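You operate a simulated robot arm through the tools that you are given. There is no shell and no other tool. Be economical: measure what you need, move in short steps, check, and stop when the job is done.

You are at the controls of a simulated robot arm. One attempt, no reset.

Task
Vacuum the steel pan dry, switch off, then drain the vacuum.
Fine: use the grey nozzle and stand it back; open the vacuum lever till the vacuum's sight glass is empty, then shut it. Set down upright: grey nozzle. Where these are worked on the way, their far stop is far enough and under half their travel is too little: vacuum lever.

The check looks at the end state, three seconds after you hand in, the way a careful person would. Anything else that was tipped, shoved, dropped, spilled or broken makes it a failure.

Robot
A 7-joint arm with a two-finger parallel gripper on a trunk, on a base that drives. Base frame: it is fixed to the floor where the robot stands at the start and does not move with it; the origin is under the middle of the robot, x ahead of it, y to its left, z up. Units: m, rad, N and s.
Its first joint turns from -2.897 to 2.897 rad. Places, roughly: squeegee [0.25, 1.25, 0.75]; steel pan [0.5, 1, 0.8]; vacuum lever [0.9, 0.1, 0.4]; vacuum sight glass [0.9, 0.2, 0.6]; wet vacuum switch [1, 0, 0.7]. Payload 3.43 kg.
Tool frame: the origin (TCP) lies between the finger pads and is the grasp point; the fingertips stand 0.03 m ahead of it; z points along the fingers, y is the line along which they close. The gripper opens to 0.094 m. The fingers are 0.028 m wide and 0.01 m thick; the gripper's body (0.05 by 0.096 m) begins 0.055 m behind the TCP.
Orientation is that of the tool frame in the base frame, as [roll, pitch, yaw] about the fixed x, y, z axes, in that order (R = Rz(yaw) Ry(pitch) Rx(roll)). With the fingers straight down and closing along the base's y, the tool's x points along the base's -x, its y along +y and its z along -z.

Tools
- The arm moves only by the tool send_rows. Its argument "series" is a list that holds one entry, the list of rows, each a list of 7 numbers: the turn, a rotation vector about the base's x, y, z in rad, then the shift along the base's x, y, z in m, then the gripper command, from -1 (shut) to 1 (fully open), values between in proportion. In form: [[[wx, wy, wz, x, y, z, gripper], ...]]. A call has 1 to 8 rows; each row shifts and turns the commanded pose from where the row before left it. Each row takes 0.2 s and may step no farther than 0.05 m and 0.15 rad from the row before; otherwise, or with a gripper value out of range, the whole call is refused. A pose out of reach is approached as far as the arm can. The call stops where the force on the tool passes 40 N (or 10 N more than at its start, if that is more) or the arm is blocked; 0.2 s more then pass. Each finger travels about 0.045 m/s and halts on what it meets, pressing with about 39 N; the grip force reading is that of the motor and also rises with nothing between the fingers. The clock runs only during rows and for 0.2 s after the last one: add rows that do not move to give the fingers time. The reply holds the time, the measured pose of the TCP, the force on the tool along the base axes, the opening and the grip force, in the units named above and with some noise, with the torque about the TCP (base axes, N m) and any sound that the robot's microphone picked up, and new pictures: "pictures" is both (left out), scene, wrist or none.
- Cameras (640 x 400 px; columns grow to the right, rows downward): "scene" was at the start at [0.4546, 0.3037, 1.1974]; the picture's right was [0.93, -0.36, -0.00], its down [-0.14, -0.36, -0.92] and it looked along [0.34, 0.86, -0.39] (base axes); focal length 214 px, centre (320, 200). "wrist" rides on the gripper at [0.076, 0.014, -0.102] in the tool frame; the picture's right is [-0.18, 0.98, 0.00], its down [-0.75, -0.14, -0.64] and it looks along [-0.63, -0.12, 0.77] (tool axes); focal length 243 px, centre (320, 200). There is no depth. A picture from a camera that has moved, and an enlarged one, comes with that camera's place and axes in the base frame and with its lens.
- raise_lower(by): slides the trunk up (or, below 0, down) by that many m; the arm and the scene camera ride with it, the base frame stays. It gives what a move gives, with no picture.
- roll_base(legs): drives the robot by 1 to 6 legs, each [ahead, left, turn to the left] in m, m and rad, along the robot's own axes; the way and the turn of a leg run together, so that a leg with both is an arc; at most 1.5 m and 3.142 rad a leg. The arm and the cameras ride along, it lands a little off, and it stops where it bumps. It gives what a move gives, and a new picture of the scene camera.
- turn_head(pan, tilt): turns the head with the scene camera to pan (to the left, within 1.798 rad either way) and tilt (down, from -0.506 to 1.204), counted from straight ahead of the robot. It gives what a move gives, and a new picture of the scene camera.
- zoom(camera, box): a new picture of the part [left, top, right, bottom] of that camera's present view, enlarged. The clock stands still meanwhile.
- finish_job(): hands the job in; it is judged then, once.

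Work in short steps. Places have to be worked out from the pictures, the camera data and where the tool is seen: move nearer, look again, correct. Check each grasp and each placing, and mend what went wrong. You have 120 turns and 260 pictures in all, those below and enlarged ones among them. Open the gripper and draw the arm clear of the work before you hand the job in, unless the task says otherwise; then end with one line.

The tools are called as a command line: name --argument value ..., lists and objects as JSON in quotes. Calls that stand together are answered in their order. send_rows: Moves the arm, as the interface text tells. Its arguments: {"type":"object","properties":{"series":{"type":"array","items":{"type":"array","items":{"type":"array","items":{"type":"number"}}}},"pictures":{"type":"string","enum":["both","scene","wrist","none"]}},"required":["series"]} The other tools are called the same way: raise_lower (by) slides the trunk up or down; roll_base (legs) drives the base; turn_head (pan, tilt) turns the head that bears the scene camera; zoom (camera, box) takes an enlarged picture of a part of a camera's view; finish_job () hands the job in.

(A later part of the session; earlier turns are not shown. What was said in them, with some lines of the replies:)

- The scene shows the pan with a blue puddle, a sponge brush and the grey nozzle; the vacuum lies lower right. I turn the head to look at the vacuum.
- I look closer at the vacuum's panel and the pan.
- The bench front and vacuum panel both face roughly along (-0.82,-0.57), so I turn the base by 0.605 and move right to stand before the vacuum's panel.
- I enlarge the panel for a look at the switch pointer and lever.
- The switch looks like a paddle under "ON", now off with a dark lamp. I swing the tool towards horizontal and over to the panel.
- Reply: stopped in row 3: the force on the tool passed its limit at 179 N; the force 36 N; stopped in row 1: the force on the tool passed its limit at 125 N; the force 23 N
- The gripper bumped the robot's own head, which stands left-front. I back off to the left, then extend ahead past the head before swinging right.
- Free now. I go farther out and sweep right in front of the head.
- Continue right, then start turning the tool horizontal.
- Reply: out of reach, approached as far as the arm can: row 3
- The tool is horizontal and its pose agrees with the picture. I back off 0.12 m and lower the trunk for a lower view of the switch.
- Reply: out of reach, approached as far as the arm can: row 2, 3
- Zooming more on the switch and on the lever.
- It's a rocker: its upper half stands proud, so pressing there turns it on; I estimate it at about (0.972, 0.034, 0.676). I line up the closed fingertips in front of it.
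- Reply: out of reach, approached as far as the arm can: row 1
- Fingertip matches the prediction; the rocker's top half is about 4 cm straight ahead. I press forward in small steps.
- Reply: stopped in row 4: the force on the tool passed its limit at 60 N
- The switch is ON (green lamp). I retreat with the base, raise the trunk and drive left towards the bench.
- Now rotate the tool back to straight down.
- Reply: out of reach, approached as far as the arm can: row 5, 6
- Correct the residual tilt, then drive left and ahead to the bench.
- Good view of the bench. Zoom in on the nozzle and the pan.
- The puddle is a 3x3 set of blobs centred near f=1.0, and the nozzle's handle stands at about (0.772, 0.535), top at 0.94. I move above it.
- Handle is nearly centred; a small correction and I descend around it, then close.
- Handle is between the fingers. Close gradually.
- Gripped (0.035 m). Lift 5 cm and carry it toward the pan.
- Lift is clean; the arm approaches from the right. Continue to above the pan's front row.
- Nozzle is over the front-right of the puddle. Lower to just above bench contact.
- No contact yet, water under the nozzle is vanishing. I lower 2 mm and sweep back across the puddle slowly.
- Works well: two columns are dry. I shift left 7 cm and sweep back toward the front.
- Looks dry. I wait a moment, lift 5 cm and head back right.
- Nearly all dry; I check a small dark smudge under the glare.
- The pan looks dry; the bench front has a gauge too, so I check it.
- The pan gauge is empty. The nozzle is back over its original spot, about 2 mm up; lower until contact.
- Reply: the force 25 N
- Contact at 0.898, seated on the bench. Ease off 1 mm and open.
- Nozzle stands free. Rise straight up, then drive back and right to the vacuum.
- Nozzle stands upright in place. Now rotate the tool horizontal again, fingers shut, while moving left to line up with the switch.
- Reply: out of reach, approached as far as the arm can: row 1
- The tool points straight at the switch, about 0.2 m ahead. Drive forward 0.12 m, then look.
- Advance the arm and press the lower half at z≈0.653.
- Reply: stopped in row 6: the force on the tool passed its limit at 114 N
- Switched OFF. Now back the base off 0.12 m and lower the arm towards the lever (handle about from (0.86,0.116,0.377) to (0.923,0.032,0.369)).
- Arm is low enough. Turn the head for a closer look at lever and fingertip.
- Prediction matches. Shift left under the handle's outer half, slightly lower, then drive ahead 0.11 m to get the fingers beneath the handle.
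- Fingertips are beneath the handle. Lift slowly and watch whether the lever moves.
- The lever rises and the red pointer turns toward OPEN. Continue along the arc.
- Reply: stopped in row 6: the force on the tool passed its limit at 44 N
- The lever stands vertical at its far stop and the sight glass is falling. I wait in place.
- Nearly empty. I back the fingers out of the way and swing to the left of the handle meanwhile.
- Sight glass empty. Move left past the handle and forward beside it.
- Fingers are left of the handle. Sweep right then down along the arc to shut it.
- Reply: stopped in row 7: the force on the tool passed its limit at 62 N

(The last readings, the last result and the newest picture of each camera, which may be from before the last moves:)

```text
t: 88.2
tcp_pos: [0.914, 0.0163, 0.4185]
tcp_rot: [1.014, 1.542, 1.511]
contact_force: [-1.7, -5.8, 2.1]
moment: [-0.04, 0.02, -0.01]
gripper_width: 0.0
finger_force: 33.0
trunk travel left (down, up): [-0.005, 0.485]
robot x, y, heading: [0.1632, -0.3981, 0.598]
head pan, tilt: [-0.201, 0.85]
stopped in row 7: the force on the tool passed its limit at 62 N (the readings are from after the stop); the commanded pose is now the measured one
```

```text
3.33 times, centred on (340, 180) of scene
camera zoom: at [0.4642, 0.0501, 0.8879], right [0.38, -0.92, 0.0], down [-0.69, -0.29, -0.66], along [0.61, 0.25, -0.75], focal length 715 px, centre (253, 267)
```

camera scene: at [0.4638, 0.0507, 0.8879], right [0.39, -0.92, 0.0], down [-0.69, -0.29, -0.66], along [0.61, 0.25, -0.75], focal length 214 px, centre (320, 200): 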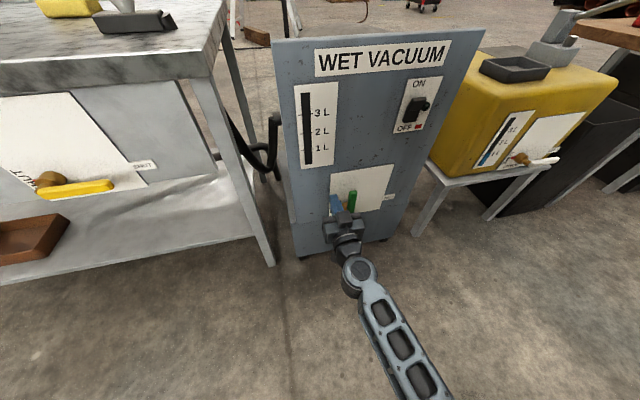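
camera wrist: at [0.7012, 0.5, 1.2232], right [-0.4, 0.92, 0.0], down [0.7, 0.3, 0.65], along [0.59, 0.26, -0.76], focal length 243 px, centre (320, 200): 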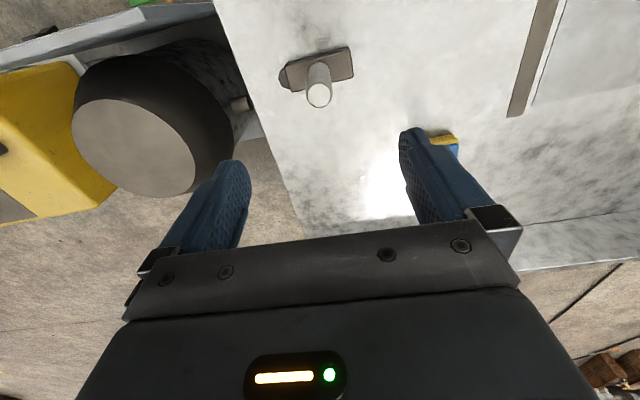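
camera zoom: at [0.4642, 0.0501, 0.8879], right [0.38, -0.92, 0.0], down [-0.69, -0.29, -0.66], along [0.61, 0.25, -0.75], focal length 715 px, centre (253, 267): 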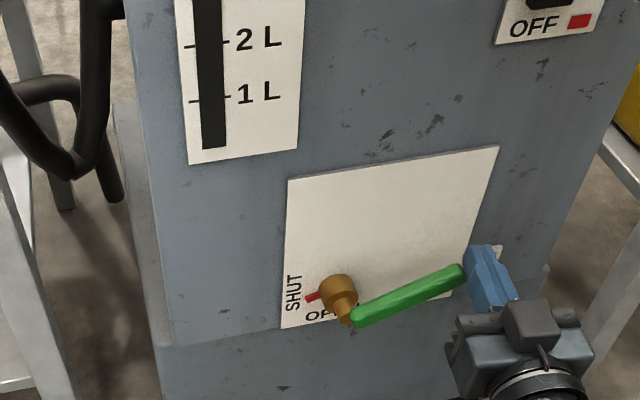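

The lever is most of the way down but the fingers slid past its end. Raise, shift left over it, and press down.

send_rows --series '[[[0, 0, 0, 0, 0, 0.025, -1], [0, 0, 0, 0, 0, 0.02, -1], [0, 0, 0, -0.0127, 0.0185, 0, -1], [0, 0, 0, -0.0127, 0.0185, 0, -1]]]' --pictures "none"

zoom --camera "scene" --box '[260, 120, 420, 240]'

```text
t: 89.2
tcp_pos: [0.8873, 0.0542, 0.4629]
tcp_rot: [1.001, 1.543, 1.503]
contact_force: [-1.2, 1.3, 0.7]
moment: [-0.01, 0.0, -0.1]
gripper_width: 0.0
finger_force: 33.0
trunk travel left (down, up): [-0.005, 0.485]
robot x, y, heading: [0.1632, -0.3959, 0.596]
head pan, tilt: [-0.201, 0.85]
```

```text
3.33 times, centred on (340, 180) of scene
camera zoom: at [0.4643, 0.0501, 0.888], right [0.38, -0.92, 0.0], down [-0.69, -0.29, -0.66], along [0.61, 0.25, -0.75], focal length 715 px, centre (253, 267)
```

zoom: 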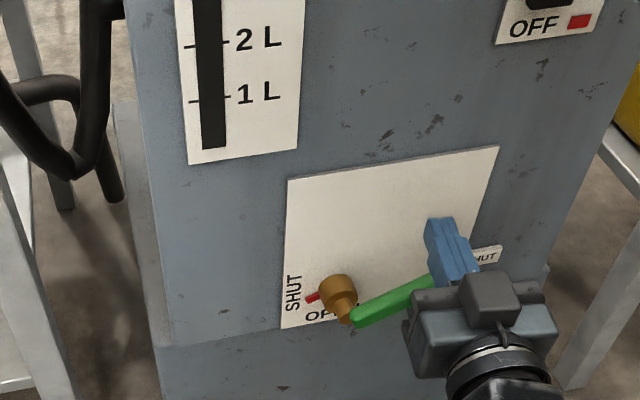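

Fingers are above the handle. Press straight down.

send_rows --series '[[[0, 0, 0, 0, 0, -0.02, -1], [0, 0, 0, 0, 0, -0.015, -1], [0, 0, 0, 0, 0, -0.01, -1], [0, 0, 0, 0, 0, -0.01, -1], [0, 0, 0, 0, 0, -0.01, -1], [0, 0, 0, 0, 0, -0.01, -1], [0, 0, 0, 0, 0, -0.01, -1]]]' --pictures "none"

zoom --camera "scene" --box '[260, 120, 420, 240]'

```text
t: 90.8
tcp_pos: [0.8907, 0.0557, 0.3836]
tcp_rot: [0.735, 1.537, 1.235]
contact_force: [-6.3, -6.4, 24.3]
moment: [-0.02, -0.13, -0.11]
gripper_width: 0.0
finger_force: 33.1
trunk travel left (down, up): [-0.005, 0.485]
robot x, y, heading: [0.1665, -0.3948, 0.595]
head pan, tilt: [-0.201, 0.85]
```

```text
3.33 times, centred on (340, 180) of scene
camera zoom: at [0.4636, 0.0499, 0.8888], right [0.38, -0.92, 0.0], down [-0.69, -0.29, -0.66], along [0.61, 0.25, -0.75], focal length 715 px, centre (253, 267)
```

zoom: 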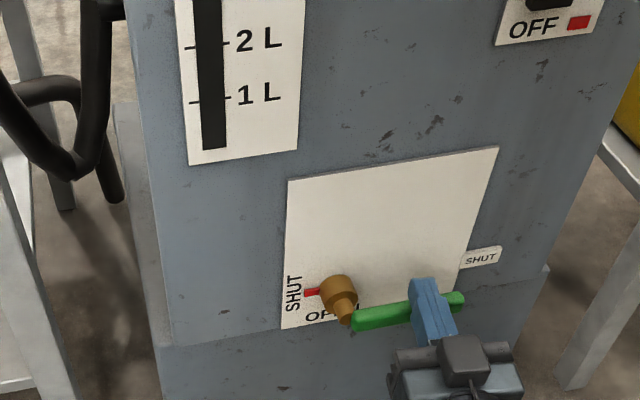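

The lever is at its stop in SHUT (24 N reaction). Raise off, back away and inspect everything.

send_rows --series '[[[0, 0, 0, 0, 0, 0.02, -1], [0, 0, 0, 0, 0, 0.02, -1]]]' --pictures "none"

roll_base --legs '[[-0.3, 0, 0]]'

zoom --camera "scene" --box '[270, 20, 430, 200]'

turn_head --pan 0.3 --tilt 0.4

```text
t: 91.4
tcp_pos: [0.888, 0.0566, 0.4187]
tcp_rot: [1.101, 1.546, 1.603]
contact_force: [-0.2, 1.5, -0.4]
moment: [0.03, 0.0, 0.01]
gripper_width: 0.0
finger_force: 33.4
trunk travel left (down, up): [-0.005, 0.485]
robot x, y, heading: [0.165, -0.3968, 0.594]
head pan, tilt: [-0.201, 0.85]
```

```text
t: 93.4
tcp_pos: [0.6392, -0.1112, 0.4189]
tcp_rot: [1.032, 1.543, 1.536]
contact_force: [-0.4, 0.4, 0.7]
moment: [-0.01, -0.02, -0.01]
gripper_width: 0.0
finger_force: 33.2
trunk travel left (down, up): [-0.005, 0.485]
robot x, y, heading: [-0.086, -0.566, 0.599]
head pan, tilt: [-0.201, 0.85]
camera scene: at [0.2149, -0.1178, 0.8879], right [0.39, -0.92, 0.0], down [-0.69, -0.29, -0.66], along [0.61, 0.25, -0.75], focal length 214 px, centre (320, 200)
```

scene: 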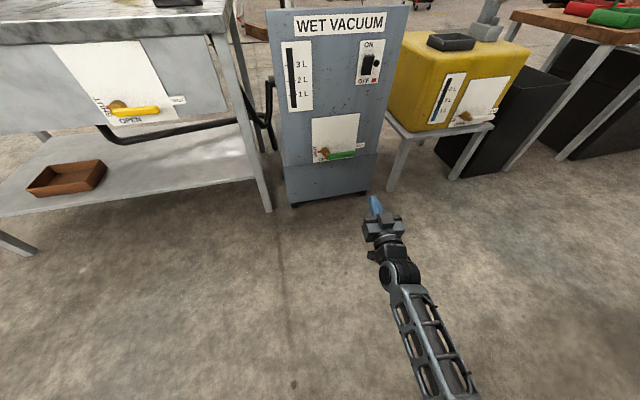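

```text
2.22 times, centred on (350, 110) of scene
camera zoom: at [0.2149, -0.1178, 0.8879], right [0.39, -0.92, 0.0], down [-0.69, -0.29, -0.66], along [0.61, 0.25, -0.75], focal length 477 px, centre (253, 400)
```

zoom: 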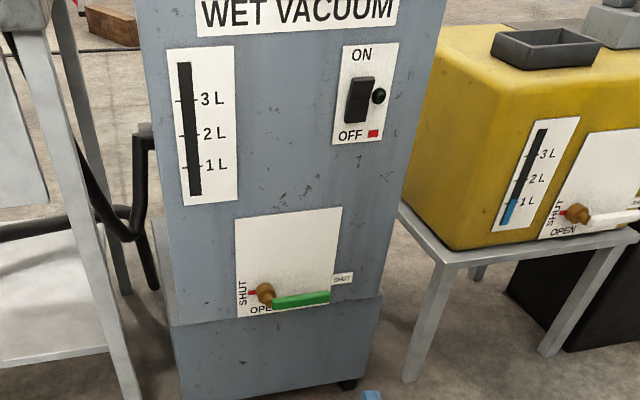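

```text
t: 94.3
tcp_pos: [0.6382, -0.1102, 0.4178]
tcp_rot: [1.03, 1.543, 1.532]
contact_force: [-0.2, -0.3, -0.3]
moment: [0.01, 0.02, 0.03]
gripper_width: 0.0002
finger_force: 32.9
trunk travel left (down, up): [-0.005, 0.485]
robot x, y, heading: [-0.0842, -0.5651, 0.6]
head pan, tilt: [0.3, 0.4]
camera scene: at [0.2006, -0.0756, 0.927], right [0.78, -0.62, 0.0], down [-0.24, -0.3, -0.92], along [0.58, 0.72, -0.39], focal length 214 px, centre (320, 200)
```

scene: 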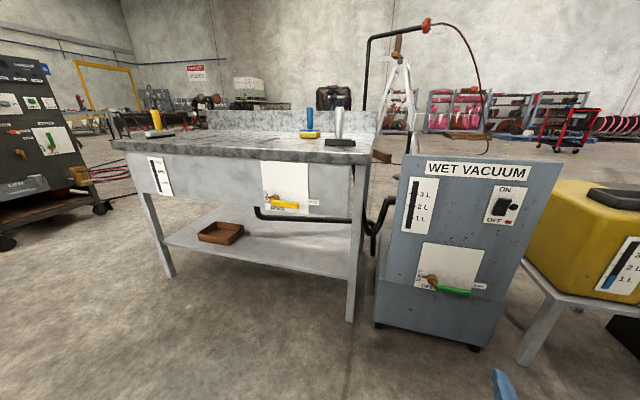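

All shows as wanted: switch off, glass empty, lever shut, nozzle upright, pan dry. Open the gripper clear of the work.

send_rows --series '[[[0, 0, 0, 0, 0, 0, 1], [0, 0, 0, 0, 0, 0, 1], [0, 0, 0, 0, 0, 0, 1], [0, 0, 0, 0, 0, 0, 1], [0, 0, 0, 0, 0, 0, 1]]]' --pictures "none"

raise_lower --by 0.4

zoom --camera "scene" --box '[120, 60, 440, 260]'

```text
t: 95.5
tcp_pos: [0.6388, -0.1108, 0.4181]
tcp_rot: [1.034, 1.543, 1.534]
contact_force: [-0.2, -0.1, 0.3]
moment: [0.02, -0.01, -0.03]
gripper_width: 0.0942
finger_force: 0.0
trunk travel left (down, up): [-0.005, 0.485]
robot x, y, heading: [-0.0828, -0.5656, 0.596]
head pan, tilt: [0.3, 0.4]
```

```text
t: 99.4
tcp_pos: [0.6378, -0.1121, 0.8192]
tcp_rot: [1.03, 1.544, 1.535]
contact_force: [0.0, 0.6, 0.2]
moment: [0.02, -0.04, -0.01]
gripper_width: 0.094
finger_force: 0.0
trunk travel left (down, up): [-0.405, 0.085]
robot x, y, heading: [-0.0803, -0.5634, 0.595]
head pan, tilt: [0.3, 0.4]
```

```text
2.00 times, centred on (280, 160) of scene
camera zoom: at [0.2006, -0.0755, 1.327], right [0.78, -0.62, 0.0], down [-0.24, -0.3, -0.92], along [0.57, 0.72, -0.39], focal length 429 px, centre (400, 280)
```

zoom: 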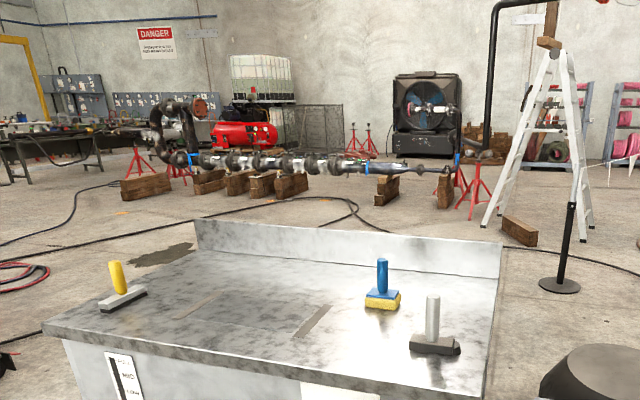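

The pan is dry and everything stands in place, so I hand in.

finish_job

```text
The job is handed in.
```

I vacuumed the steel pan dry and stood the grey nozzle back upright in its place. I then switched the vacuum off, drained it until the sight glass was empty, and shut the lever.
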